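You operate a simulated robot arm through the tools that you are given. There is no shell and no other tool. Be economical: measure what you need, move in short steps, check, and stop when the job is done.

You are at the controls of a simulated two-armed robot. One attempt, no reset.

TASK
Empty the hand pump, prime it with one full stroke, then draw 20 ml.
Fine: hold the barrel steady; handle down, up to 60, down, up to the mark.
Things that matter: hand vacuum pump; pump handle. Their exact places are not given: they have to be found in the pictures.

It is judged by the outcome, as a careful person would: the job done as asked, and still so three seconds after it is handed in. It fails if anything else is knocked over, pushed out of place, dropped, spilled or broken.

THE ROBOT
Two 7-joint arms with two-finger parallel grippers on one trunk, on a base that drives. Base frame: it is fixed to the floor where the robot stands at the start and does not move with it; the origin is under the middle of the robot, x ahead of it, y to its left, z up; the surface under the hand at the start is at about z = 0.8. Lengths are in m, angles in rad, forces in N, time in s.
The left shoulder is at the start at [-0.082, 0.119, 0.851], the right one opposite. With the tool pointing down near the work surface each hand reaches from about 0.16 to 0.58 m from the robot's upright axis, wherever it stands, measured 20 degrees to its own side. Places, roughly: pump handle [0.5, 0.1, 1]. Payload 3.43 kg a hand.
The tool frame of a hand sits at the grasp point between the pads (the TCP): z along the fingers, y along the line on which they close. The tips reach 0.03 m beyond it. The gripper opens to 0.094 m. The fingers are 0.028 m wide and 0.01 m thick; the gripper's body (0.05 by 0.096 m) begins 0.055 m behind the TCP.
Orientation is that of the tool frame in the base frame, as a unit quaternion [w, x, y, z]. With the fingers straight down and closing along the base's y, the tool's x points along the base's -x, its y along +y and its z along -z.

THE INTERFACE
- The arms move only by the tool drive_tool. It takes "left_steps", "right_steps" or both (then of equal length, played together; a hand with none holds still); each is a list of rows, each an object of numbers (a shift or turn left out is 0, a gripper value left out holds the last): "ax", "ay", "az": the turn, a rotation vector about the tool's x, y, z in units of 8 degrees (1.0 is 8 degrees); "x", "y", "z": the shift along the tool's x, y, z in units of 20 mm (1.0 is 20 mm); "claw": the closure, from 0 (fully open) to 1 (shut). In form: [{"ax": .., "ay": .., "az": .., "x": .., "y": .., "z": .., "claw": ..}, ...]. A call has 1 to 8 rows; each row shifts and turns the commanded pose from where the row before left it, along the tool's axes as they then stand. A call with a number of a shift or a turn outside -1 to 1 is refused whole. Rows are played at 5 a second. More than 0.05 m and 0.15 rad between two rows, or a gripper value outside its range, and nothing of the call is played. A pose out of reach is approached as far as the arm can. The call stops where the force on the tool passes 40 N (or 10 N more than at its start, if that is more) or the arm is blocked; 0.2 s more then pass. Each finger travels about 0.153 m/s and halts on what it meets, pressing with about 22 N; the grip force reading is that of the motor and also rises with nothing between the fingers. The clock runs only during rows and for 0.2 s after the last one: add rows that do not move to give the fingers time. It gives the time, the measured TCP pose, the force on the tool (base axes), the opening and the grip force at its end, in the units of the frame above (readings bear some noise), with the torque about the TCP (base axes, N m) and any sound that the robot's microphone picked up.
- Cameras (640 x 400 px; columns grow to the right, rows downward): "scene" is now at [0.0293, 0.0168, 1.5597]; the picture's right is [0.21, -0.98, 0.00], its down [-0.76, -0.17, -0.63] and it looks along [0.62, 0.14, -0.77] (base axes); focal length 289 px, centre (320, 200). "left" rides on the left gripper at [0.076, -0.014, -0.102] in its tool frame; the picture's right is [0.18, 0.98, 0.00], its down [-0.75, 0.14, -0.64] and it looks along [-0.63, 0.12, 0.77] (tool axes); focal length 243 px, centre (320, 200). "right" rides on the right gripper at [0.076, 0.014, -0.103] in its tool frame; the picture's right is [-0.18, 0.98, 0.00], its down [-0.75, -0.14, -0.64] and it looks along [-0.63, -0.12, 0.77] (tool axes); focal length 243 px, centre (320, 200).
- grab_frame(camera): a new picture of that camera. It takes no simulated time.
- slide_trunk(by): slides the trunk up (or, below 0, down) by that many m; the arms and the scene camera ride with it, the base frame stays. It gives what a move gives, with no picture.
- roll_base(legs): drives the robot by 1 to 6 legs, each [ahead, left, turn to the left] in m, m and rad, along the robot's own axes; the way and the turn of a leg run together, so that a leg with both is an arc; at most 1.5 m and 3.142 rad a leg. The arms and the cameras ride along, it lands a little off, and it stops where it bumps. It gives what a move gives.
- pan_tilt(pan, tilt): turns the head with the scene camera to pan (to the left, within 2.496 rad either way) and tilt (down, from -0.506 to 1.204), counted from straight ahead of the robot. It gives what a move gives.
- probe_pixels(camera, pixels): for up to 12 pixels [column, row] of the newest picture of that camera ("zoom" is the newest enlarged one), the place [x, y, z] in the base frame of the surface seen there, good to about 0.002 m. It takes no simulated time.
- inspect(camera, box): a new picture of the part [left, top, right, bottom] of that camera's present view, enlarged. It takes no simulated time.
- close_job(): hands the job in; it is judged then, once.

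Work in short steps. Measure before you move; look again where a grasp or a placing could have gone wrong, and mend it. You have 80 turns and 62 pictures in all, those below and enlarged ones among them. Open the grippers and draw the arms clear of the work before you hand the job in, unless the task says otherwise; then end with one line.

The tools are called after "Request:" as name(argument=value, ...) on one line, values as JSON. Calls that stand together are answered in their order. drive_tool: Moves the arms, as the interface text tells. Its arguments: {"type":"object","properties":{"left_steps":{"type":"array","items":{"type":"object","properties":{"ax":{"type":"number"},"ay":{"type":"number"},"az":{"type":"number"},"x":{"type":"number"},"y":{"type":"number"},"z":{"type":"number"},"claw":{"type":"number"}}}},"right_steps":{"type":"array","items":{"type":"object","properties":{"ax":{"type":"number"},"ay":{"type":"number"},"az":{"type":"number"},"x":{"type":"number"},"y":{"type":"number"},"z":{"type":"number"},"claw":{"type":"number"}}}}},"required":[]} The other tools are called the same way: slide_trunk (by) slides the trunk up or down; roll_base (legs) drives the base; pan_tilt (pan, tilt) turns the head that bears the scene camera; grab_frame (camera) takes a picture; probe_pixels (camera, pixels) gives the place of the surface under pixels of a picture; inspect (camera, box) takes an enlarged picture of a part of a camera's view; close_job () hands the job in.

At the start:

```text
t: 0.0
left_tool_pos: [0.235, 0.1814, 1.2243]
left_tcp_rot: [0.0, 0.0, 1.0, 0.0]
left_contact_force: [-0.4, 0.2, -0.3]
left_torque: [-0.01, 0.03, 0.03]
left_grip_width: 0.0939
left_grip_force: 0.1
right_tool_pos: [0.2977, -0.022, 1.187]
right_tcp_rot: [0.001, 0.0, 1.0, -0.001]
right_contact_force: [0.2, 0.4, 0.2]
right_torque: [-0.01, 0.0, -0.02]
right_grip_width: 0.0943
right_grip_force: 0.2
trunk travel left (down, up): [-0.275, 0.06]
robot x, y, heading: [-0.0014, -0.0003, -0.0]
head pan, tilt: [0.215, 0.885]
```

scene: 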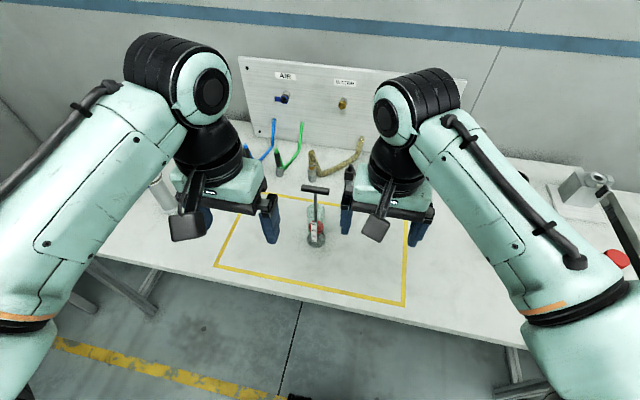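
right: 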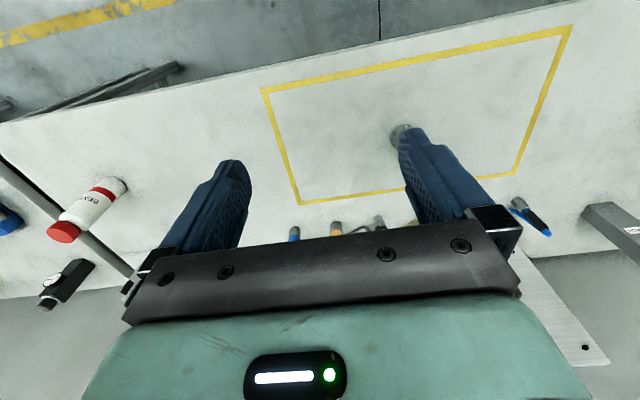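
left: 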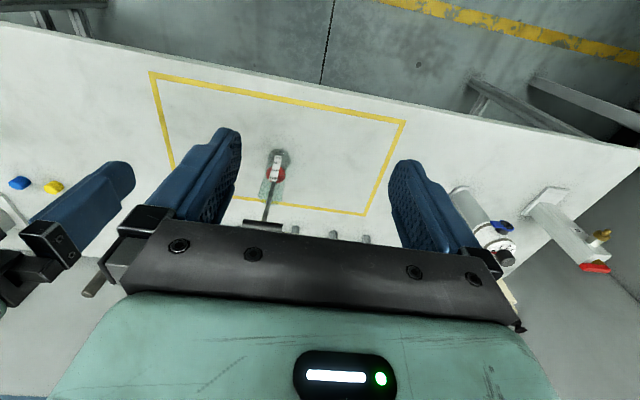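

The pump is at about (316,215) in the scene picture, its T-handle near (315,188). I enlarge it to read it.

Request:
inspect(camera="scene", box=[270, 170, 366, 260])

Request:
inspect(camera="left", box=[230, 135, 326, 235])

```text
4.44 times, centred on (318, 215) of scene
```

zoom: 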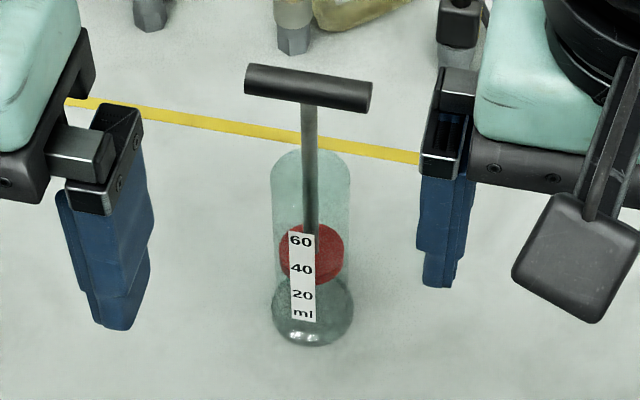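

```text
4.00 times, centred on (278, 185) of left
```

zoom: 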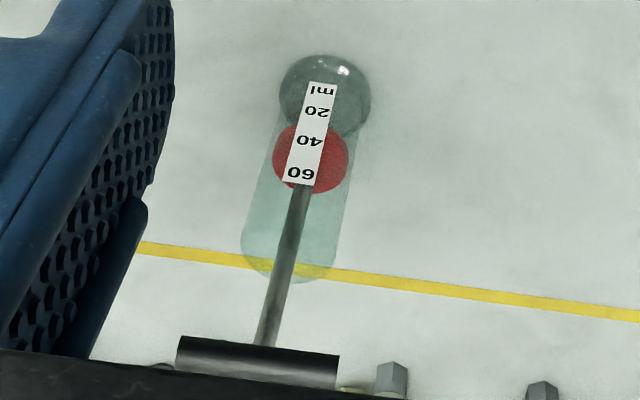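

The handle is a horizontal T-bar on a rod, with a clear barrel below and red piston about at 40. I take the scene zoom again to probe handle, scale, piston and barrel.

Request:
inspect(camera="scene", box=[280, 175, 352, 220])

Request:
probe_pixels(camera="scene", pixels=[[303, 186], [328, 191], [315, 189], [316, 200], [314, 224], [314, 231], [314, 237], [314, 240], [322, 232], [325, 215], [318, 246], [340, 260]])

```text
8.89 times, centred on (316, 198) of scene
```

zoom: 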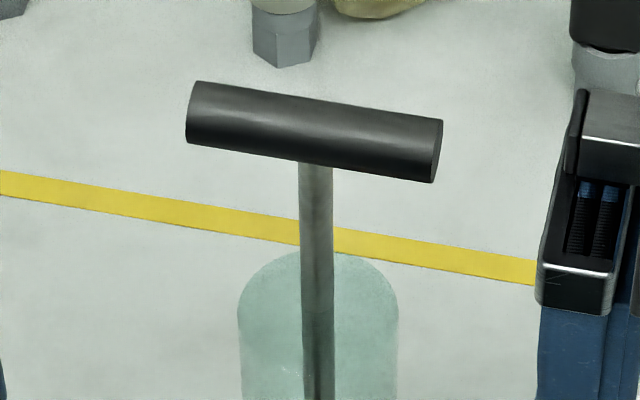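

```text
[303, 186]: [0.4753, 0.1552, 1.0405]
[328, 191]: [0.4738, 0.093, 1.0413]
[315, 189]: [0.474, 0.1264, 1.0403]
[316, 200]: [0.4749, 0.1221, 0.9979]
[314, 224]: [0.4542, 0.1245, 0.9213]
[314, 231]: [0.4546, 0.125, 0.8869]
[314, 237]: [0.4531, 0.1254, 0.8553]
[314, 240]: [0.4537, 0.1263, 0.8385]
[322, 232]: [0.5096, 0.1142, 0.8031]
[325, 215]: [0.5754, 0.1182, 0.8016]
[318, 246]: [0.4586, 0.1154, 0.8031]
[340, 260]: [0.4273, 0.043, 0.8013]
```

The handle bar runs along y at about z 1.035 with its axis near (0.481, 0.124). The scale spacing is about 1.65 mm per ml. I check the table's front edge and the barrel rim before planning where to stand.

Request:
probe_pixels(camera="scene", pixels=[[250, 285], [250, 275], [400, 318], [400, 330], [320, 304], [330, 330], [216, 262], [404, 303]])

Request:
probe_pixels(camera="zoom", pixels=[[190, 112], [438, 150], [200, 84], [200, 140], [316, 300], [250, 320], [385, 320], [420, 120], [318, 180], [318, 392]])

```text
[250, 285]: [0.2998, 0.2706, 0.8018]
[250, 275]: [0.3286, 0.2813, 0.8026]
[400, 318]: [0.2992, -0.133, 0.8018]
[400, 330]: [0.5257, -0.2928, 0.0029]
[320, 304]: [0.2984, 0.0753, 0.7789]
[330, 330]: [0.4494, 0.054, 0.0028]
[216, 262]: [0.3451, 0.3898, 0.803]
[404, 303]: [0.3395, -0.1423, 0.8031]
```

```text
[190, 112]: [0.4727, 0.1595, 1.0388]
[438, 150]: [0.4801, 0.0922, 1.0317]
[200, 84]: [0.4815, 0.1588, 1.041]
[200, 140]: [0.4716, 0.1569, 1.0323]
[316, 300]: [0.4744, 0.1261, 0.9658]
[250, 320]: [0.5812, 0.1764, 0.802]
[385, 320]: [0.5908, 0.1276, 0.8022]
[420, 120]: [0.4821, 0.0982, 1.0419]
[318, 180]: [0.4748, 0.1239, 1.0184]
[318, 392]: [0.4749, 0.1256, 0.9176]
```

The table front edge is at x = 0.298, the barrel rim at about z 0.951 with radius about 24 mm, and the axis at (0.479, 0.125). The right hand will take the barrel, yawed 45° left and pitched 35° below horizontal. The left hand takes the handle from above with its fingers closing along x. First I turn both hands in yaw.

Request:
drive_tool(right_steps=[{"az": -0.9375}, {"az": -0.9375}, {"az": -0.9375}, {"az": -0.9375}, {"az": -0.9375}, {"az": -0.9375}, {}, {}], left_steps=[{"az": 1}, {"az": 1}, {"az": 1}, {"az": 1}, {"az": 1}, {"az": 1}, {"az": 1}, {"az": 1}])

```text
t: 1.8
left_tool_pos: [0.2359, 0.1823, 1.2239]
left_tcp_rot: [0.0, 0.531, 0.847, 0.0]
left_contact_force: [0.3, 0.1, 0.1]
left_torque: [-0.01, 0.01, 0.0]
left_grip_width: 0.0938
left_grip_force: 0.0
right_tool_pos: [0.2967, -0.0225, 1.1877]
right_tcp_rot: [0.0, -0.383, 0.924, -0.001]
right_contact_force: [0.0, 0.1, 0.3]
right_torque: [0.0, 0.0, 0.02]
right_grip_width: 0.0938
right_grip_force: 0.1
trunk travel left (down, up): [-0.275, 0.06]
robot x, y, heading: [0.0032, 0.0005, -0.001]
head pan, tilt: [0.215, 0.885]
```

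Both yaws are going as planned. Next I pitch the right hand by 55° and finish the left yaw.

Request:
drive_tool(right_steps=[{"ay": -0.982}, {"ay": -0.982}, {"ay": -0.982}, {"ay": -0.982}, {"ay": -0.982}, {"ay": -0.982}, {"ay": -0.982}, {}], left_steps=[{"az": 1}, {"az": 1}, {"az": 1}, {"az": 0.25}, {}, {}, {}, {}])

```text
t: 3.6
left_tool_pos: [0.235, 0.182, 1.2246]
left_tcp_rot: [0.001, 0.707, 0.707, 0.001]
left_contact_force: [-0.3, -0.7, 0.8]
left_torque: [-0.01, 0.0, -0.02]
left_grip_width: 0.0941
left_grip_force: 0.0
right_tool_pos: [0.297, -0.0205, 1.1868]
right_tcp_rot: [0.428, -0.339, 0.819, 0.177]
right_contact_force: [-0.5, 0.1, 0.2]
right_torque: [-0.01, 0.04, 0.0]
right_grip_width: 0.0942
right_grip_force: 0.0
trunk travel left (down, up): [-0.275, 0.06]
robot x, y, heading: [0.0001, 0.0025, 0.004]
head pan, tilt: [0.215, 0.885]
```

The orientations are as computed. Now I move the right hand towards its pre-grasp at (0.398, 0.044, 0.95) and the left above the handle in straight lines.

Request:
drive_tool(right_steps=[{"x": 0.532, "y": -0.1075, "z": 0.965}, {"x": 0.532, "y": -0.1075, "z": 0.965}, {"x": 0.532, "y": -0.1075, "z": 0.965}, {"x": 0.532, "y": -0.1075, "z": 0.965}, {"x": 0.532, "y": -0.1075, "z": 0.965}, {"x": 0.532, "y": -0.1075, "z": 0.965}, {"x": 0.532, "y": -0.1075, "z": 0.965}, {"x": 0.532, "y": -0.1075, "z": 0.965}], left_steps=[{"x": -0.217, "y": 0.938, "z": 0.248}, {"x": -0.217, "y": 0.938, "z": 0.248}, {"x": -0.217, "y": 0.938, "z": 0.248}, {"x": -0.217, "y": 0.938, "z": 0.248}, {"x": -0.217, "y": 0.938, "z": 0.248}, {"x": -0.217, "y": 0.938, "z": 0.248}, {"x": -0.217, "y": 0.938, "z": 0.248}, {"x": -0.217, "y": 0.938, "z": 0.248}])

Request:
grab_frame(camera="scene")

```text
t: 5.4
left_tool_pos: [0.3873, 0.1475, 1.183]
left_tcp_rot: [0.0, 0.707, 0.707, 0.0]
left_contact_force: [0.4, 0.2, 0.3]
left_torque: [-0.02, 0.02, -0.01]
left_grip_width: 0.0942
left_grip_force: 0.1
right_tool_pos: [0.3652, 0.0218, 1.0286]
right_tcp_rot: [0.426, -0.338, 0.821, 0.176]
right_contact_force: [0.3, -0.1, 0.4]
right_torque: [0.0, -0.01, -0.01]
right_grip_width: 0.094
right_grip_force: 0.0
trunk travel left (down, up): [-0.275, 0.06]
robot x, y, heading: [0.0032, -0.0021, 0.001]
head pan, tilt: [0.215, 0.885]
```

```text
55 pictures are left
```

scene: 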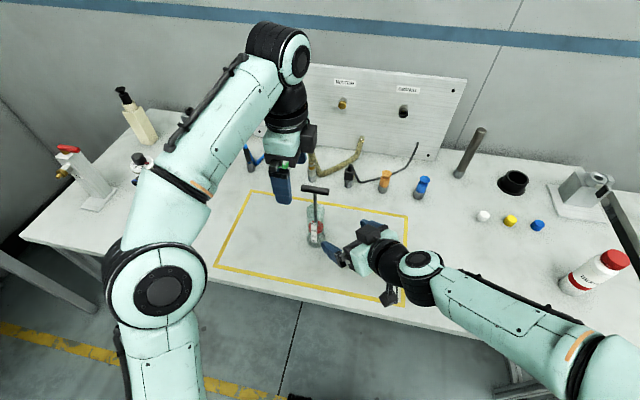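

Both hands are on course, with the pump handle visible at (315,189) between them. I finish both approaches.

Request:
drive_tool(right_steps=[{"x": 0.532, "y": -0.1075, "z": 0.965}, {"x": 0.532, "y": -0.1075, "z": 0.965}, {"x": 0.532, "y": -0.1075, "z": 0.965}, {"x": 0.532, "y": -0.1075, "z": 0.965}, {}, {}], left_steps=[{"x": -0.217, "y": 0.93, "z": 0.248}, {"x": -0.217, "y": 0.93, "z": 0.248}, {"x": -0.217, "y": 0.93, "z": 0.248}, {"x": -0.217, "y": 0.93, "z": 0.248}, {"x": -0.217, "y": 0.86, "z": 0.248}, {}])

Request:
grab_frame(camera="right")

Request:
grab_frame(camera="left")

```text
t: 6.8
left_tool_pos: [0.4216, 0.1386, 1.1735]
left_tcp_rot: [0.0, 0.707, 0.707, 0.0]
left_contact_force: [0.3, 0.0, 0.4]
left_torque: [0.0, -0.02, 0.05]
left_grip_width: 0.094
left_grip_force: 0.0
left hand out of reach, approached as far as the arm can: row 3, 4, 5
right_tool_pos: [0.3964, 0.0439, 0.9497]
right_tcp_rot: [0.426, -0.339, 0.82, 0.176]
right_contact_force: [0.2, 0.0, 0.3]
right_torque: [0.0, 0.01, 0.03]
right_grip_width: 0.0941
right_grip_force: 0.1
trunk travel left (down, up): [-0.275, 0.06]
robot x, y, heading: [0.0001, -0.0015, -0.005]
head pan, tilt: [0.215, 0.885]
```

```text
54 pictures are left
```

right: 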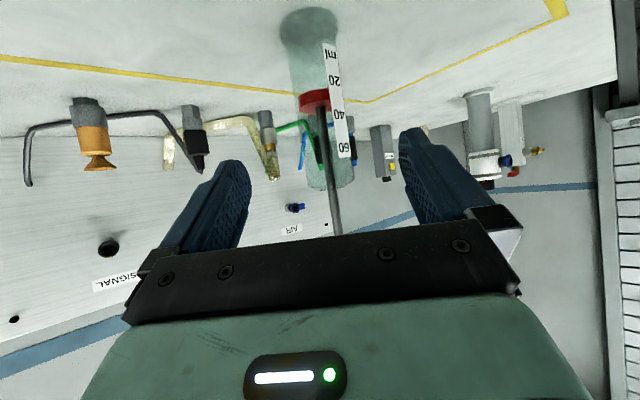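

```text
53 pictures are left
```

left: 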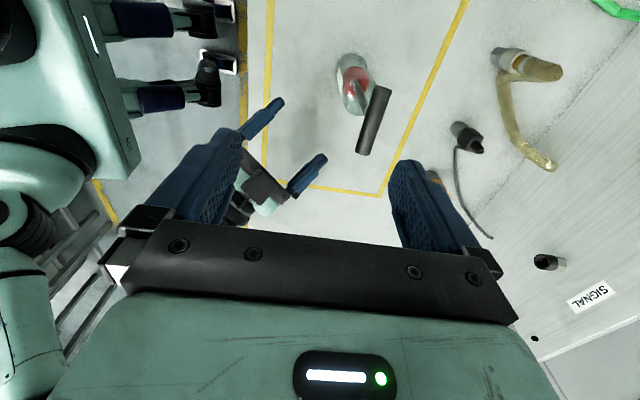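

The left hand runs out of reach at (0.42, 0.139, 1.17). The right camera gives a clear view of the scale, with the piston between 20 and 40. I raise the trunk by 0.055 m so the shoulder comes nearer to the handle height.

Request:
slide_trunk(by=0.055)

```text
t: 7.8
left_tool_pos: [0.4226, 0.1391, 1.2267]
left_tcp_rot: [0.0, 0.707, 0.708, 0.0]
left_contact_force: [-0.2, 0.8, -0.2]
left_torque: [-0.01, -0.05, 0.0]
left_grip_width: 0.0939
left_grip_force: 0.0
right_tool_pos: [0.3963, 0.0436, 1.0049]
right_tcp_rot: [0.427, -0.339, 0.82, 0.177]
right_contact_force: [-0.2, -0.2, 0.4]
right_torque: [0.0, 0.0, -0.03]
right_grip_width: 0.0942
right_grip_force: 0.0
trunk travel left (down, up): [-0.33, 0.005]
robot x, y, heading: [-0.0019, 0.0029, -0.0]
head pan, tilt: [0.215, 0.885]
```

I bring the right hand back down to its pre-grasp. The left goes down to z 1.12 (tips at 1.09, above the bar) and then over the handle.

Request:
drive_tool(right_steps=[{"x": 0.753, "z": 0.524}, {"x": 0.753, "z": 0.524}, {"x": 0.753, "z": 0.524}, {}, {}, {}, {}, {}], left_steps=[{"z": 1}, {"z": 1}, {"z": 1}, {"z": 1}, {"z": 1, "x": -0.2}, {"z": 0.3, "y": 0.94, "x": -0.2}, {"y": 0.94, "x": -0.2}, {"y": 0.94, "x": -0.1}])

```text
t: 9.6
left_tool_pos: [0.4799, 0.1251, 1.1235]
left_tcp_rot: [-0.001, 0.707, 0.707, 0.0]
left_contact_force: [-0.2, 0.3, 0.0]
left_torque: [0.01, -0.01, -0.02]
left_grip_width: 0.094
left_grip_force: 0.0
right_tool_pos: [0.3977, 0.043, 0.949]
right_tcp_rot: [0.427, -0.34, 0.819, 0.177]
right_contact_force: [0.5, -0.2, 0.5]
right_torque: [-0.04, 0.03, 0.0]
right_grip_width: 0.0938
right_grip_force: 0.1
trunk travel left (down, up): [-0.33, 0.005]
robot x, y, heading: [0.0008, -0.0004, 0.008]
head pan, tilt: [0.215, 0.885]
```

The left hand is over the handle at (0.480, 0.125). The right hand lines up with the barrel axis, so I advance 0.14 m along its fingers.

Request:
drive_tool(right_steps=[{"z": 1}, {"z": 1}, {"z": 1}, {"z": 1}, {"z": 1}, {}])

Request:
grab_frame(camera="right")

Request:
grab_frame(camera="scene")

```text
t: 11.0
left_tool_pos: [0.4789, 0.1241, 1.1219]
left_tcp_rot: [0.0, 0.707, 0.707, 0.001]
left_contact_force: [-0.4, 0.1, -0.5]
left_torque: [0.03, -0.01, 0.01]
left_grip_width: 0.0938
left_grip_force: 0.0
right_tool_pos: [0.4557, 0.1012, 0.8943]
right_tcp_rot: [0.426, -0.34, 0.82, 0.177]
right_contact_force: [0.2, 0.0, 0.6]
right_torque: [-0.01, 0.03, 0.0]
right_grip_width: 0.0941
right_grip_force: 0.1
trunk travel left (down, up): [-0.33, 0.005]
robot x, y, heading: [0.0005, -0.0016, -0.0]
head pan, tilt: [0.215, 0.885]
```

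```text
52 pictures are left
```

right: 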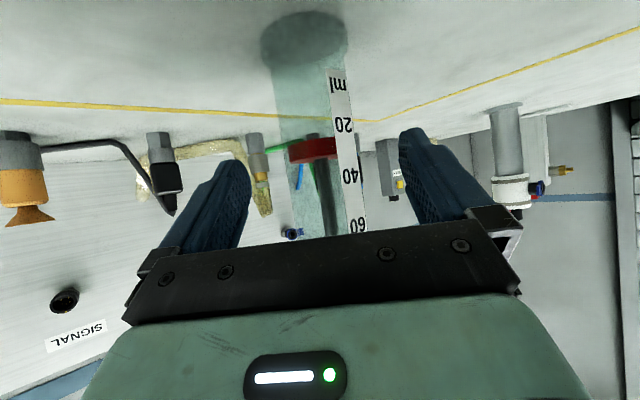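

```text
51 pictures are left
```

scene: 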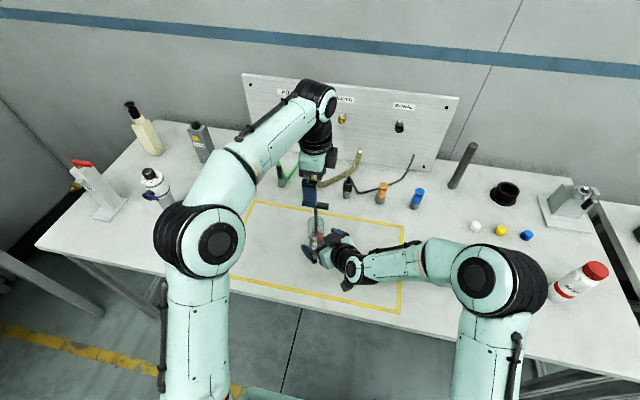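

The barrel (column about 315) sits centred between the fingers (235 and 405). I probe the scale and piston in this clear view before the grip hides it.

Request:
inspect(camera="right", box=[256, 10, 384, 240])

Request:
probe_pixels(camera="right", pixels=[[337, 86], [345, 124], [351, 176], [358, 225], [312, 141], [312, 149], [312, 157], [325, 190], [335, 70], [357, 233]])

```text
1.74 times, centred on (320, 125) of right
```

zoom: 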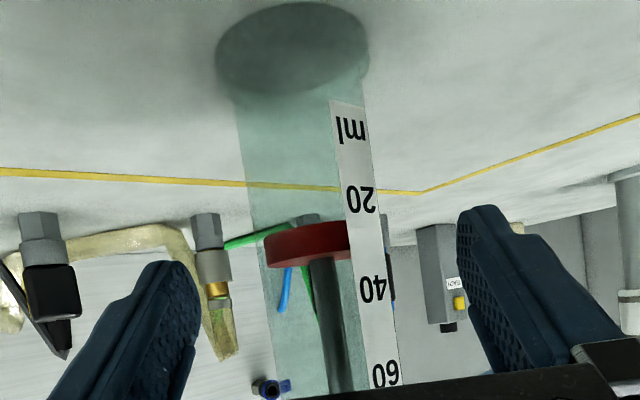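

```text
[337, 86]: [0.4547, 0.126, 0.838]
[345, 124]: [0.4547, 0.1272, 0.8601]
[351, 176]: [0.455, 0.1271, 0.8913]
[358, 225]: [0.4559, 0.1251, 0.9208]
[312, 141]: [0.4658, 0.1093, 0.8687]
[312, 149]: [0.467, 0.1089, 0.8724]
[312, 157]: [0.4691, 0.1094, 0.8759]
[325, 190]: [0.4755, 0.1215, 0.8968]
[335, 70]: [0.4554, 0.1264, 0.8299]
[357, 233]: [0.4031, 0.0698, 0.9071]
```

The numbers sit at z 0.8595 (20), 0.890 (40) and 0.9205 (60), about 1.53 mm per ml. The piston is at about 0.868–0.88. I advance the last 40 mm and close on the barrel.

Request:
drive_tool(right_steps=[{"z": 1}, {"z": 1}, {}, {"claw": 0.3}, {"claw": 1}, {"claw": 1}, {"claw": 1}])

Request:
grab_frame(camera="right")

Request:
grab_frame(camera="left")

Request:
inspect(camera="scene", box=[270, 170, 366, 270])

```text
t: 12.6
left_tool_pos: [0.4799, 0.1251, 1.1232]
left_tcp_rot: [0.0, 0.707, 0.707, 0.0]
left_contact_force: [-0.3, -0.1, 0.2]
left_torque: [0.03, -0.01, 0.0]
left_grip_width: 0.0943
left_grip_force: 0.0
right_tool_pos: [0.4785, 0.124, 0.871]
right_tcp_rot: [0.427, -0.34, 0.819, 0.177]
right_contact_force: [-0.1, 0.2, 0.4]
right_torque: [-0.02, -0.07, -0.04]
right_grip_width: 0.0514
right_grip_force: 21.7
trunk travel left (down, up): [-0.33, 0.005]
robot x, y, heading: [0.0004, -0.0052, 0.0]
head pan, tilt: [0.215, 0.885]
```

```text
49 pictures are left
```

right: 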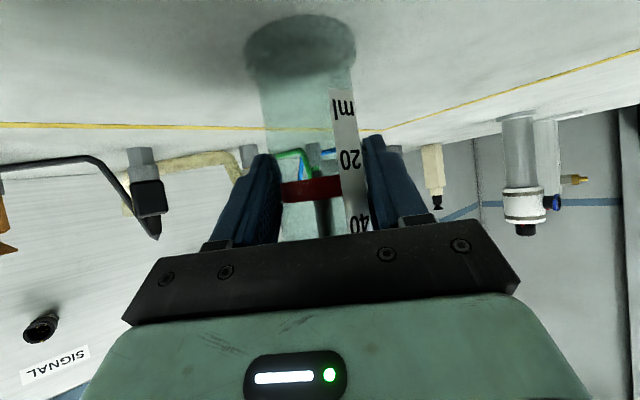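

```text
48 pictures are left
```

left: 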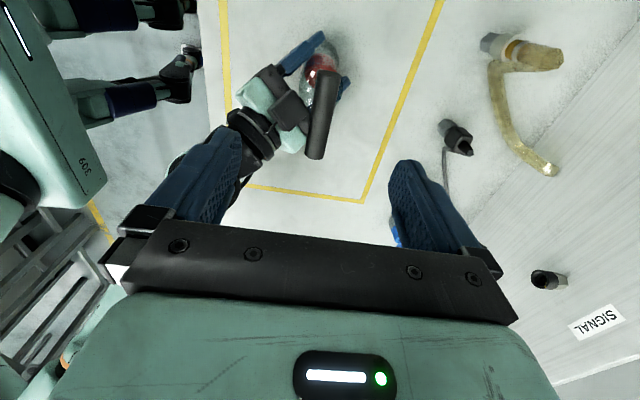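

```text
4.00 times, centred on (318, 220) of scene
```

zoom: 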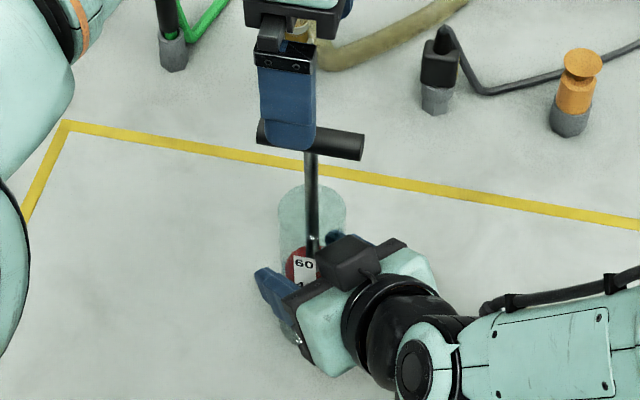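

The barrel is held (51 mm, 21.7 N), and the right camera still shows the lower scale and piston. I check the handle's place in the left picture before lowering.

Request:
probe_pixels(camera="left", pixels=[[325, 78], [326, 110], [318, 150], [333, 110], [314, 110], [305, 150], [327, 150]])

Request:
probe_pixels(camera="right", pixels=[[310, 180], [310, 190], [310, 199], [347, 158], [352, 224]])

```text
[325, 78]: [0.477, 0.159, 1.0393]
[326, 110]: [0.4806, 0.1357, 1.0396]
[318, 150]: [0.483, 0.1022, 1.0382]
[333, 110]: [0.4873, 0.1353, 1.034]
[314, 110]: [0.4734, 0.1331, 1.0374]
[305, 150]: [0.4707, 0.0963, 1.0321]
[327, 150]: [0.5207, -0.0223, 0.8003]
```

```text
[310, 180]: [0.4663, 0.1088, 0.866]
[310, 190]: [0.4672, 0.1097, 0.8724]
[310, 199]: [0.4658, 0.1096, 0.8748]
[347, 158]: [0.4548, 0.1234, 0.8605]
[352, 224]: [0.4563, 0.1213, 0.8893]
```

The bar axis is at x about 0.480 and z about 1.034, right under the hand. I lower to TCP z 1.046 and close on the bar.

Request:
drive_tool(left_steps=[{"z": 0.97}, {"z": 0.97}, {"z": 0.97}, {"z": 0.965}, {"claw": 0.5}, {"claw": 1}, {"claw": 1}, {"claw": 1}])

Request:
grab_frame(camera="left")

```text
t: 14.4
left_tool_pos: [0.4794, 0.1247, 1.0455]
left_tcp_rot: [0.0, 0.707, 0.707, 0.0]
left_contact_force: [3.8, 0.9, -0.2]
left_torque: [0.01, -0.03, 0.02]
left_grip_width: 0.0168
left_grip_force: 21.7
right_tool_pos: [0.4776, 0.1259, 0.87]
right_tcp_rot: [0.427, -0.339, 0.82, 0.177]
right_contact_force: [-3.2, -2.2, 1.8]
right_torque: [0.1, -0.26, 0.01]
right_grip_width: 0.0515
right_grip_force: 21.4
trunk travel left (down, up): [-0.33, 0.005]
robot x, y, heading: [0.0022, 0.0003, 0.002]
head pan, tilt: [0.215, 0.885]
```

```text
46 pictures are left
```

left: 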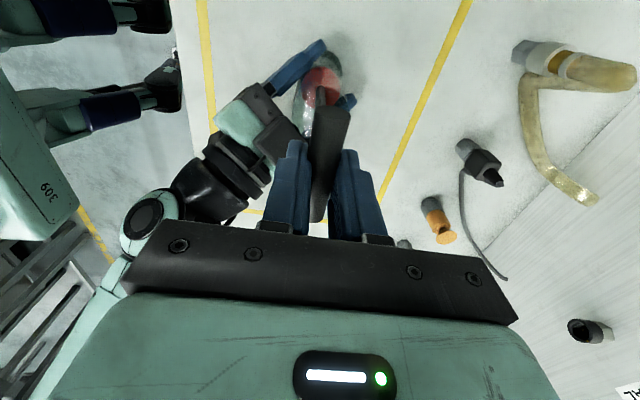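

Both hands hold with only about 4 N of side load. I press the handle down 30 mm in small steps and watch the force.

Request:
drive_tool(left_steps=[{"z": 0.3}, {"z": 0.3}, {"z": 0.3}, {"z": 0.3}, {"z": 0.3}, {}])

Request:
grab_frame(camera="right")

```text
t: 15.8
left_tool_pos: [0.4788, 0.1245, 1.0153]
left_tcp_rot: [0.0, 0.707, 0.707, 0.0]
left_contact_force: [2.3, 1.7, 4.3]
left_torque: [-0.04, -0.09, 0.04]
left_grip_width: 0.0171
left_grip_force: 22.0
right_tool_pos: [0.4787, 0.1255, 0.8712]
right_tcp_rot: [0.426, -0.339, 0.82, 0.176]
right_contact_force: [-2.6, -1.4, -0.3]
right_torque: [0.13, -0.17, -0.06]
right_grip_width: 0.0518
right_grip_force: 22.2
trunk travel left (down, up): [-0.33, 0.005]
robot x, y, heading: [0.0014, 0.0004, -0.001]
head pan, tilt: [0.215, 0.885]
```

```text
45 pictures are left
```

right: 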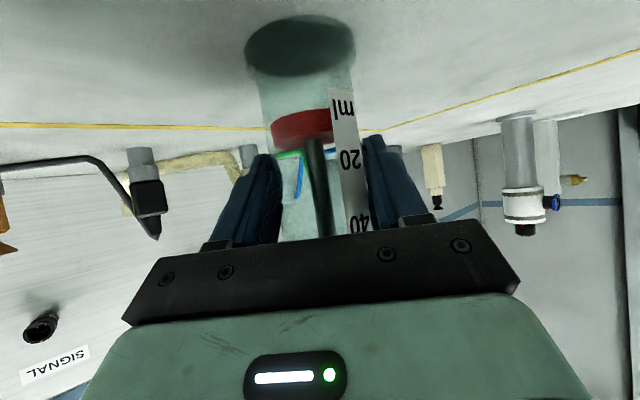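

The piston follows with about 4 N friction and is now level with "ml". I continue downward in 3 mm steps.

Request:
drive_tool(left_steps=[{"z": 0.15}, {"z": 0.15}, {"z": 0.15}, {"z": 0.15}, {}])

Request:
inspect(camera="right", box=[224, 0, 416, 240])

```text
t: 17.0
left_tool_pos: [0.4798, 0.1249, 1.0034]
left_tcp_rot: [0.0, 0.707, 0.708, -0.001]
left_contact_force: [0.2, 0.1, 4.4]
left_torque: [0.04, 0.01, 0.0]
left_grip_width: 0.017
left_grip_force: 22.3
right_tool_pos: [0.4781, 0.1251, 0.8705]
right_tcp_rot: [0.426, -0.34, 0.819, 0.177]
right_contact_force: [-1.8, -0.1, -0.9]
right_torque: [-0.05, 0.05, 0.05]
right_grip_width: 0.0513
right_grip_force: 21.9
trunk travel left (down, up): [-0.33, 0.005]
robot x, y, heading: [-0.0019, 0.003, 0.001]
head pan, tilt: [0.215, 0.885]
```

```text
1.67 times, centred on (320, 120) of right
```

zoom: 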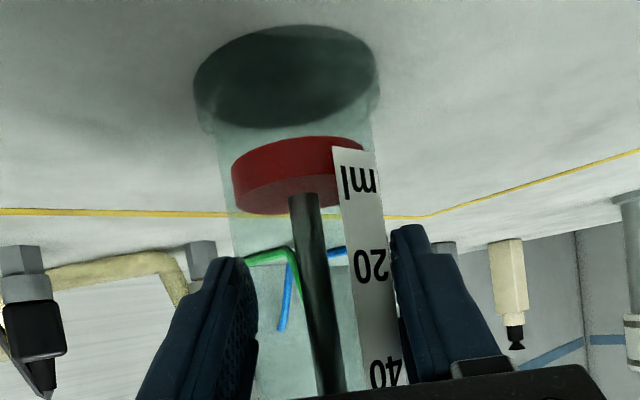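

No stop yet, and there is still space below the piston. I continue.

Request:
drive_tool(left_steps=[{"z": 0.15}, {"z": 0.15}, {"z": 0.15}, {"z": 0.15}, {}])

Request:
inspect(camera="right", box=[224, 0, 416, 240])

```text
t: 18.2
left_tool_pos: [0.4799, 0.1243, 0.9929]
left_tcp_rot: [0.002, 0.707, 0.707, 0.0]
left_contact_force: [-6.5, -0.3, 33.2]
left_torque: [0.03, 0.03, 0.07]
left_grip_width: 0.0172
left_grip_force: 21.9
right_tool_pos: [0.4783, 0.1253, 0.87]
right_tcp_rot: [0.426, -0.34, 0.82, 0.176]
right_contact_force: [11.1, 6.5, -9.9]
right_torque: [-0.08, 0.18, 0.08]
right_grip_width: 0.0518
right_grip_force: 21.5
trunk travel left (down, up): [-0.33, 0.005]
robot x, y, heading: [0.005, 0.0006, 0.001]
head pan, tilt: [0.215, 0.885]
```

```text
1.67 times, centred on (320, 120) of right
```

zoom: 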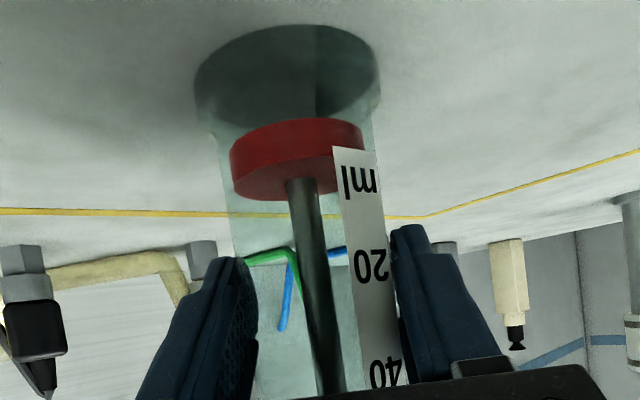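

The piston is bottomed out: 33 N at TCP z 0.993. I probe the piston edges and the scale in this empty state.

Request:
probe_pixels(camera="zoom", pixels=[[295, 155], [280, 170], [280, 195], [260, 170], [260, 190], [320, 165], [300, 130], [353, 152], [358, 180], [373, 264], [385, 372], [322, 300]])

Request:
probe_pixels(camera="right", pixels=[[310, 112], [310, 118]])

Request:
inspect(camera="scene", box=[280, 180, 352, 240])

```text
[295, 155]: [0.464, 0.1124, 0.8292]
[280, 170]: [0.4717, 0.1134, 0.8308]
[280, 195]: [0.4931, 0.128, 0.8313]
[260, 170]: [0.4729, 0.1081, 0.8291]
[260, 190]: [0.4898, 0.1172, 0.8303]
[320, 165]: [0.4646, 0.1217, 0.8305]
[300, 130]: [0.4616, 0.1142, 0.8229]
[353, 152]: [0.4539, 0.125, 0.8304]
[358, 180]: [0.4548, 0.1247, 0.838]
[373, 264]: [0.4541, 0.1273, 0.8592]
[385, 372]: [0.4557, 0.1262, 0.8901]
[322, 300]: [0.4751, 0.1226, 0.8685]
```

```text
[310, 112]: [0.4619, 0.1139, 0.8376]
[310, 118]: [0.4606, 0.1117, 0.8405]
```

```text
6.67 times, centred on (316, 210) of scene
```

zoom: 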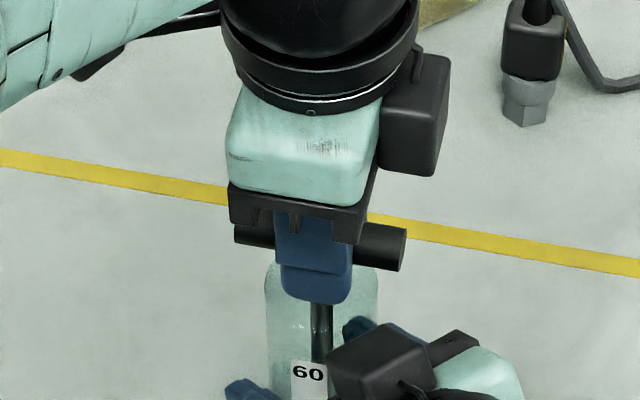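

At empty the piston's top face is at z 0.830, which matches the scale's extrapolated zero (0.829), so volume reads at the top face: 60 ml is 0.0915 m of travel. I now draw up towards 60, the first half first.

Request:
drive_tool(left_steps=[{"z": -0.3}, {"z": -0.3}, {"z": -0.3}, {"z": -0.3}, {"z": -0.3}, {"z": -0.3}, {"z": -0.3}, {"z": -0.3}])

Request:
grab_frame(camera="right")

```text
t: 20.0
left_tool_pos: [0.48, 0.1247, 1.0406]
left_tcp_rot: [0.0, 0.708, 0.707, 0.0]
left_contact_force: [1.6, 0.0, -2.6]
left_torque: [0.05, -0.03, -0.01]
left_grip_width: 0.0167
left_grip_force: 21.9
right_tool_pos: [0.4785, 0.1253, 0.8691]
right_tcp_rot: [0.428, -0.339, 0.819, 0.178]
right_contact_force: [-1.8, 0.4, 3.2]
right_torque: [-0.05, -0.09, -0.02]
right_grip_width: 0.0516
right_grip_force: 22.0
trunk travel left (down, up): [-0.33, 0.005]
robot x, y, heading: [-0.0011, -0.0031, 0.001]
head pan, tilt: [0.215, 0.885]
```

```text
41 pictures are left
```

right: 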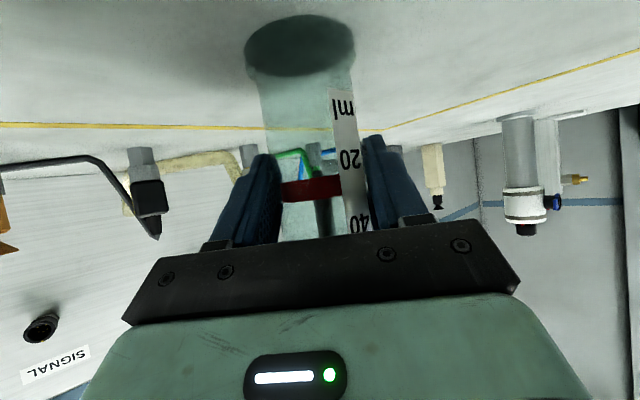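

The piston follows, the barrel stays put, and the force is small. I draw the rest up to 60.

Request:
drive_tool(left_steps=[{"z": -0.3}, {"z": -0.3}, {"z": -0.3}, {"z": -0.3}, {"z": -0.3}, {"z": -0.3}, {"z": -0.2}, {"z": -0.2}])

Request:
inspect(camera="scene", box=[280, 180, 352, 240])

Request:
grab_frame(camera="right")

```text
t: 21.8
left_tool_pos: [0.4796, 0.1243, 1.085]
left_tcp_rot: [-0.001, 0.707, 0.707, 0.0]
left_contact_force: [-1.3, -0.8, -2.2]
left_torque: [-0.03, 0.0, 0.0]
left_grip_width: 0.0172
left_grip_force: 22.1
right_tool_pos: [0.4784, 0.1253, 0.8703]
right_tcp_rot: [0.427, -0.339, 0.82, 0.176]
right_contact_force: [2.5, 0.4, 4.1]
right_torque: [-0.04, 0.31, -0.01]
right_grip_width: 0.0514
right_grip_force: 21.8
trunk travel left (down, up): [-0.33, 0.005]
robot x, y, heading: [-0.0004, -0.002, -0.002]
head pan, tilt: [0.215, 0.885]
```

```text
6.67 times, centred on (316, 210) of scene
```

zoom: 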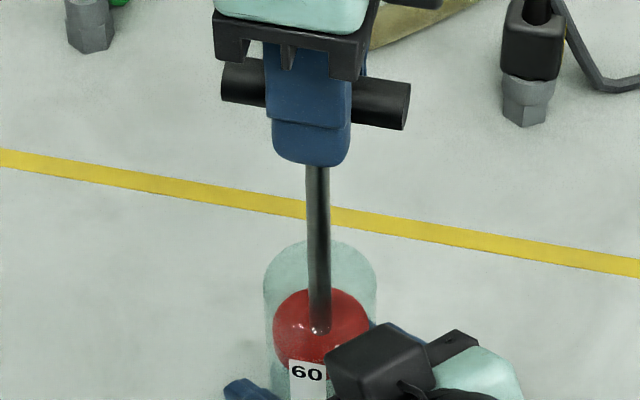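

```text
39 pictures are left
```

right: 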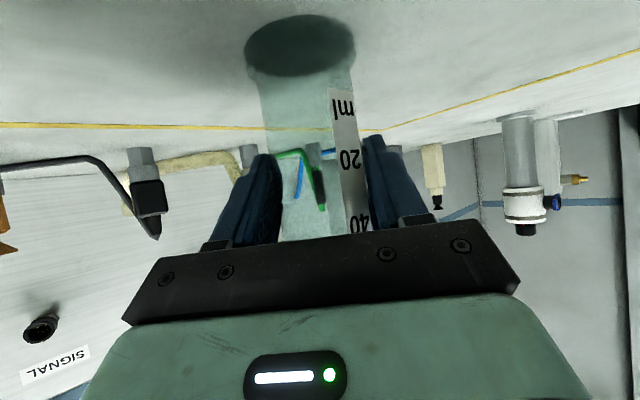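

I probe the piston's top face, the 60 label and the bar in this zoomed view.

Request:
probe_pixels(camera="zoom", pixels=[[345, 315], [290, 320], [295, 340], [340, 345], [307, 372], [307, 362], [395, 100], [240, 85]])

```text
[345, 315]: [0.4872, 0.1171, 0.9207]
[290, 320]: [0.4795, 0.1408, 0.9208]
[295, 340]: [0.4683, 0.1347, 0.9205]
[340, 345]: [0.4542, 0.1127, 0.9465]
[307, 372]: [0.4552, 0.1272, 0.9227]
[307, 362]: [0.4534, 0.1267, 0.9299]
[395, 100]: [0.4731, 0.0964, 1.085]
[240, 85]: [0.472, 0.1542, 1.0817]
```

The piston's top is at z 0.9207 and the 60 mark at about 0.921–0.922. I add 1.5 mm so that 60 is truly reached, then start down.

Request:
drive_tool(left_steps=[{"z": -0.075}, {}, {"z": 0.3}, {"z": 0.3}, {"z": 0.3}, {"z": 0.3}, {"z": 0.3}, {"z": 0.3}])

Request:
drive_tool(left_steps=[{"z": 0.3}, {"z": 0.3}, {"z": 0.3}, {"z": 0.3}, {"z": 0.3}, {"z": 0.3}, {"z": 0.3}, {"z": 0.2}])

```text
t: 23.6
left_tool_pos: [0.4794, 0.1258, 1.0499]
left_tcp_rot: [0.001, 0.707, 0.707, 0.001]
left_contact_force: [2.9, 0.6, 4.1]
left_torque: [-0.06, 0.0, 0.01]
left_grip_width: 0.0171
left_grip_force: 21.8
right_tool_pos: [0.4785, 0.1246, 0.8696]
right_tcp_rot: [0.427, -0.34, 0.819, 0.176]
right_contact_force: [0.7, -1.6, -0.8]
right_torque: [0.13, -0.34, 0.02]
right_grip_width: 0.0515
right_grip_force: 21.8
trunk travel left (down, up): [-0.33, 0.005]
robot x, y, heading: [0.0027, -0.0015, 0.001]
head pan, tilt: [0.215, 0.885]
```

```text
t: 25.4
left_tool_pos: [0.4797, 0.1252, 1.0029]
left_tcp_rot: [0.0, 0.707, 0.707, 0.0]
left_contact_force: [-0.9, 0.7, 5.0]
left_torque: [-0.12, -0.01, 0.0]
left_grip_width: 0.017
left_grip_force: 21.7
right_tool_pos: [0.4784, 0.1245, 0.8696]
right_tcp_rot: [0.426, -0.34, 0.819, 0.177]
right_contact_force: [1.5, -1.0, -0.3]
right_torque: [-0.02, 0.17, 0.0]
right_grip_width: 0.0514
right_grip_force: 21.3
trunk travel left (down, up): [-0.33, 0.005]
robot x, y, heading: [0.0025, -0.0009, 0.001]
head pan, tilt: [0.215, 0.885]
```

About 10 mm remain to the bottom stop. I go down in fine steps.

Request:
drive_tool(left_steps=[{"z": 0.15}, {"z": 0.15}, {"z": 0.15}, {"z": 0.08}, {}])

Request:
inspect(camera="right", box=[224, 0, 416, 240])

Request:
probe_pixels(camera="zoom", pixels=[[280, 170], [280, 195], [260, 170], [260, 190], [320, 165], [353, 152], [373, 264]])

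```text
t: 26.6
left_tool_pos: [0.4795, 0.1247, 0.9944]
left_tcp_rot: [0.002, 0.707, 0.707, 0.001]
left_contact_force: [-2.0, 0.5, 23.8]
left_torque: [0.26, 0.0, -0.01]
left_grip_width: 0.0168
left_grip_force: 22.1
right_tool_pos: [0.4776, 0.125, 0.8697]
right_tcp_rot: [0.426, -0.34, 0.819, 0.177]
right_contact_force: [6.4, 2.1, -5.6]
right_torque: [0.07, 0.15, -0.04]
right_grip_width: 0.0514
right_grip_force: 22.3
trunk travel left (down, up): [-0.33, 0.005]
robot x, y, heading: [0.0013, 0.0016, -0.001]
head pan, tilt: [0.215, 0.885]
```

```text
1.67 times, centred on (320, 120) of right
```

zoom: 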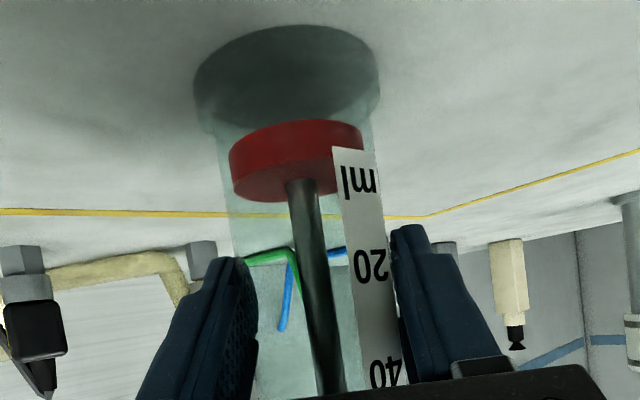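

```text
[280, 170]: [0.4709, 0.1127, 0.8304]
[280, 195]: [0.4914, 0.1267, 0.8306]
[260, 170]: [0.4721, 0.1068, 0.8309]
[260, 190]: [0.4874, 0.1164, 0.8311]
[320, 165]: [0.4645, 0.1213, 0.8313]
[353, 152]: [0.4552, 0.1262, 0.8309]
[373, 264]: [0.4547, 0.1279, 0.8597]
```

Bottomed again (24 N, piston top at the zero line). I press 1 mm more to make sure, then draw up about 28 mm, just short of the 20 mark.

Request:
drive_tool(left_steps=[{"z": 0.05}, {}])

Request:
drive_tool(left_steps=[{"z": -0.25}, {"z": -0.25}, {"z": -0.25}, {"z": -0.25}, {"z": -0.25}, {"z": -0.25}, {}, {}])

Request:
inspect(camera="right", box=[256, 80, 384, 240])

```text
t: 27.2
left_tool_pos: [0.4804, 0.1253, 0.9937]
left_tcp_rot: [0.003, 0.707, 0.707, 0.002]
left_contact_force: [-3.3, 0.9, 34.6]
left_torque: [0.12, 0.05, -0.01]
left_grip_width: 0.0174
left_grip_force: 22.3
right_tool_pos: [0.4783, 0.1245, 0.8706]
right_tcp_rot: [0.427, -0.339, 0.82, 0.176]
right_contact_force: [8.7, 3.8, -9.2]
right_torque: [0.15, 0.05, -0.05]
right_grip_width: 0.0515
right_grip_force: 21.7
trunk travel left (down, up): [-0.33, 0.005]
robot x, y, heading: [-0.0013, 0.0007, 0.001]
head pan, tilt: [0.215, 0.885]
```

```text
t: 29.0
left_tool_pos: [0.4794, 0.1243, 1.0212]
left_tcp_rot: [0.001, 0.707, 0.707, 0.001]
left_contact_force: [-0.3, 0.8, -2.3]
left_torque: [0.09, 0.03, -0.05]
left_grip_width: 0.017
left_grip_force: 21.7
right_tool_pos: [0.4783, 0.1249, 0.8707]
right_tcp_rot: [0.427, -0.338, 0.82, 0.176]
right_contact_force: [-0.7, -0.5, 4.1]
right_torque: [0.13, -0.03, 0.01]
right_grip_width: 0.0517
right_grip_force: 22.3
trunk travel left (down, up): [-0.33, 0.005]
robot x, y, heading: [-0.0016, 0.0022, -0.006]
head pan, tilt: [0.215, 0.885]
```

```text
2.50 times, centred on (320, 160) of right
```

zoom: 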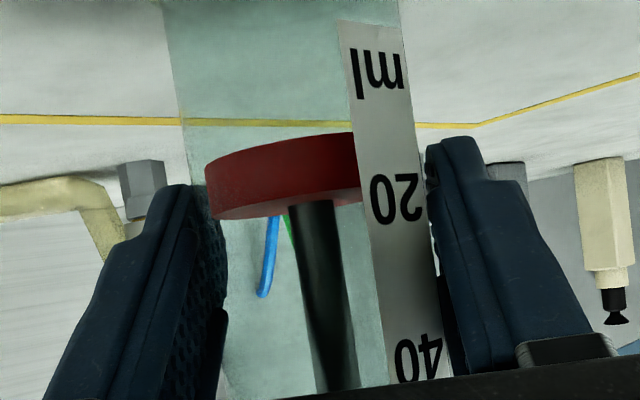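

The piston's top edge is just under the 20 mark. I probe it.

Request:
probe_pixels(camera="zoom", pixels=[[260, 150], [260, 190], [260, 200], [260, 206], [260, 211], [335, 150], [335, 190], [335, 200], [400, 197], [396, 197], [420, 360], [378, 72]])

```text
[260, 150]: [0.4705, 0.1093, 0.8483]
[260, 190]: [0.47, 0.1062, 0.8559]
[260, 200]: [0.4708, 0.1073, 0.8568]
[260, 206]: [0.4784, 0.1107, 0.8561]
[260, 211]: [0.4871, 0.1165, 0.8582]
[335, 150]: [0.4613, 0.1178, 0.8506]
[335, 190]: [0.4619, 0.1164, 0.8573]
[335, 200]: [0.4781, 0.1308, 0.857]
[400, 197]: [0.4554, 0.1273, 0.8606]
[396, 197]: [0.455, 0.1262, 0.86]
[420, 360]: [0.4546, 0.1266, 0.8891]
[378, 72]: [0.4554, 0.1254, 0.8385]
```

The top face is at about 0.8573 and the 20 mark at about 0.860, so I raise 2.7 mm.

Request:
drive_tool(left_steps=[{"z": -0.07}, {"z": -0.065}, {}, {}])

Request:
inspect(camera="right", box=[256, 80, 384, 240])

Request:
probe_pixels(camera="zoom", pixels=[[260, 195], [260, 205], [260, 214], [260, 217], [335, 200], [335, 207], [300, 212], [230, 215], [400, 197], [396, 197]])

```text
t: 30.0
left_tool_pos: [0.4795, 0.1247, 1.0244]
left_tcp_rot: [0.0, 0.707, 0.707, 0.0]
left_contact_force: [-2.9, 1.6, -2.0]
left_torque: [0.14, 0.03, -0.02]
left_grip_width: 0.0171
left_grip_force: 21.8
right_tool_pos: [0.4792, 0.1244, 0.8705]
right_tcp_rot: [0.427, -0.34, 0.819, 0.177]
right_contact_force: [4.2, -0.6, 4.3]
right_torque: [0.05, 0.41, 0.03]
right_grip_width: 0.0513
right_grip_force: 21.0
trunk travel left (down, up): [-0.33, 0.005]
robot x, y, heading: [0.0001, 0.0014, -0.002]
head pan, tilt: [0.215, 0.885]
```

```text
2.50 times, centred on (320, 160) of right
```

zoom: 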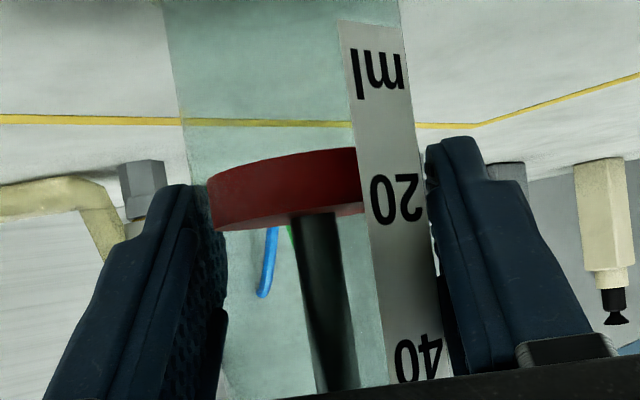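

```text
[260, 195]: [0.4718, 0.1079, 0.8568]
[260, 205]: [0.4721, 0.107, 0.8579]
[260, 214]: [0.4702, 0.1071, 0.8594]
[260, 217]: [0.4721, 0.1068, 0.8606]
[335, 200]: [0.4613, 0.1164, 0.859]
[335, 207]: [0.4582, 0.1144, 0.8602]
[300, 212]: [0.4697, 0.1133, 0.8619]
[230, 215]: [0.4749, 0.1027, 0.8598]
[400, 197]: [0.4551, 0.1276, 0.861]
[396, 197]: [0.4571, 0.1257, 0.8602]
```

The piston's top is at about 0.860, on the 20 mark. I open the left hand and then raise it straight up, while the right still holds the barrel.

Request:
drive_tool(left_steps=[{"claw": 0.7}, {"claw": 0.4}, {"claw": 0}, {"claw": 0}, {"claw": 0}])

Request:
inspect(camera="right", box=[256, 80, 384, 240])

Request:
probe_pixels(camera="zoom", pixels=[[260, 205], [260, 214], [260, 217], [335, 200], [335, 207], [300, 212], [400, 197], [396, 197]])

```text
t: 31.2
left_tool_pos: [0.4795, 0.1242, 1.0241]
left_tcp_rot: [0.0, 0.708, 0.706, 0.0]
left_contact_force: [-0.6, 0.6, 0.5]
left_torque: [-0.03, 0.0, 0.0]
left_grip_width: 0.0941
left_grip_force: 0.0
right_tool_pos: [0.478, 0.1237, 0.8704]
right_tcp_rot: [0.426, -0.34, 0.82, 0.177]
right_contact_force: [1.6, -0.4, 2.6]
right_torque: [-0.08, 0.05, 0.04]
right_grip_width: 0.0516
right_grip_force: 21.7
trunk travel left (down, up): [-0.33, 0.005]
robot x, y, heading: [0.0024, 0.0005, 0.001]
head pan, tilt: [0.215, 0.885]
```

```text
2.50 times, centred on (320, 160) of right
```

zoom: 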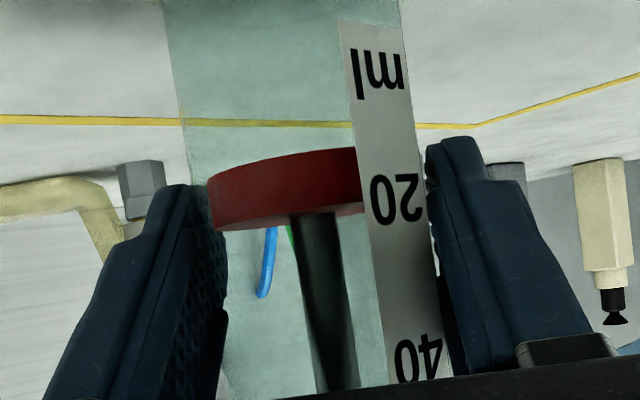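

```text
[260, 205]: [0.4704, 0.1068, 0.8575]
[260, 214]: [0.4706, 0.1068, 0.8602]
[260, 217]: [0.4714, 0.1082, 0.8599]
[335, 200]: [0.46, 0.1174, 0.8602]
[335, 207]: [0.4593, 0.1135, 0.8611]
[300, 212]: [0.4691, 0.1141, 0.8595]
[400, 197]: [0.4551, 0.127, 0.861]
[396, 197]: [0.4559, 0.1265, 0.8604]
```

The piston stayed on the mark. I raise the left hand clear and open the right.

Request:
drive_tool(left_steps=[{"z": -0.9}, {"z": -0.9}, {"z": -0.9}, {"z": -0.9}, {"z": -0.9}, {}, {}], right_steps=[{}, {}, {"claw": 0.4}, {"claw": 0.3}, {"claw": 0.15}, {"claw": 0}, {"claw": 0}])

Request:
grab_frame(camera="right")

```text
t: 32.8
left_tool_pos: [0.4796, 0.1238, 1.1151]
left_tcp_rot: [0.0, 0.707, 0.707, -0.001]
left_contact_force: [-0.6, 1.1, -0.4]
left_torque: [-0.03, 0.0, 0.01]
left_grip_width: 0.094
left_grip_force: 0.2
right_tool_pos: [0.4789, 0.1255, 0.8695]
right_tcp_rot: [0.426, -0.339, 0.82, 0.177]
right_contact_force: [1.0, -0.7, 0.4]
right_torque: [-0.06, 0.02, 0.01]
right_grip_width: 0.094
right_grip_force: 0.1
trunk travel left (down, up): [-0.33, 0.005]
robot x, y, heading: [0.0013, -0.0025, 0.0]
head pan, tilt: [0.215, 0.885]
```

```text
34 pictures are left
```

right: 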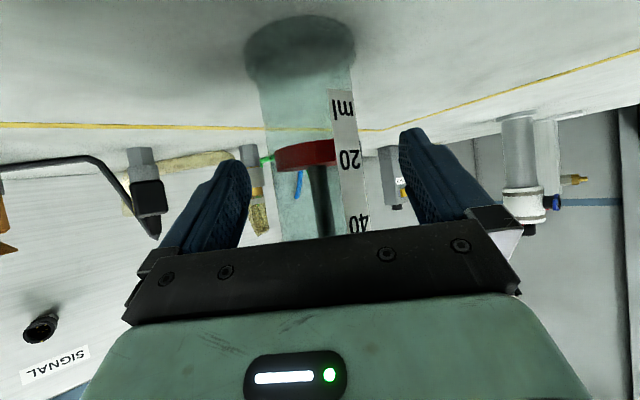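

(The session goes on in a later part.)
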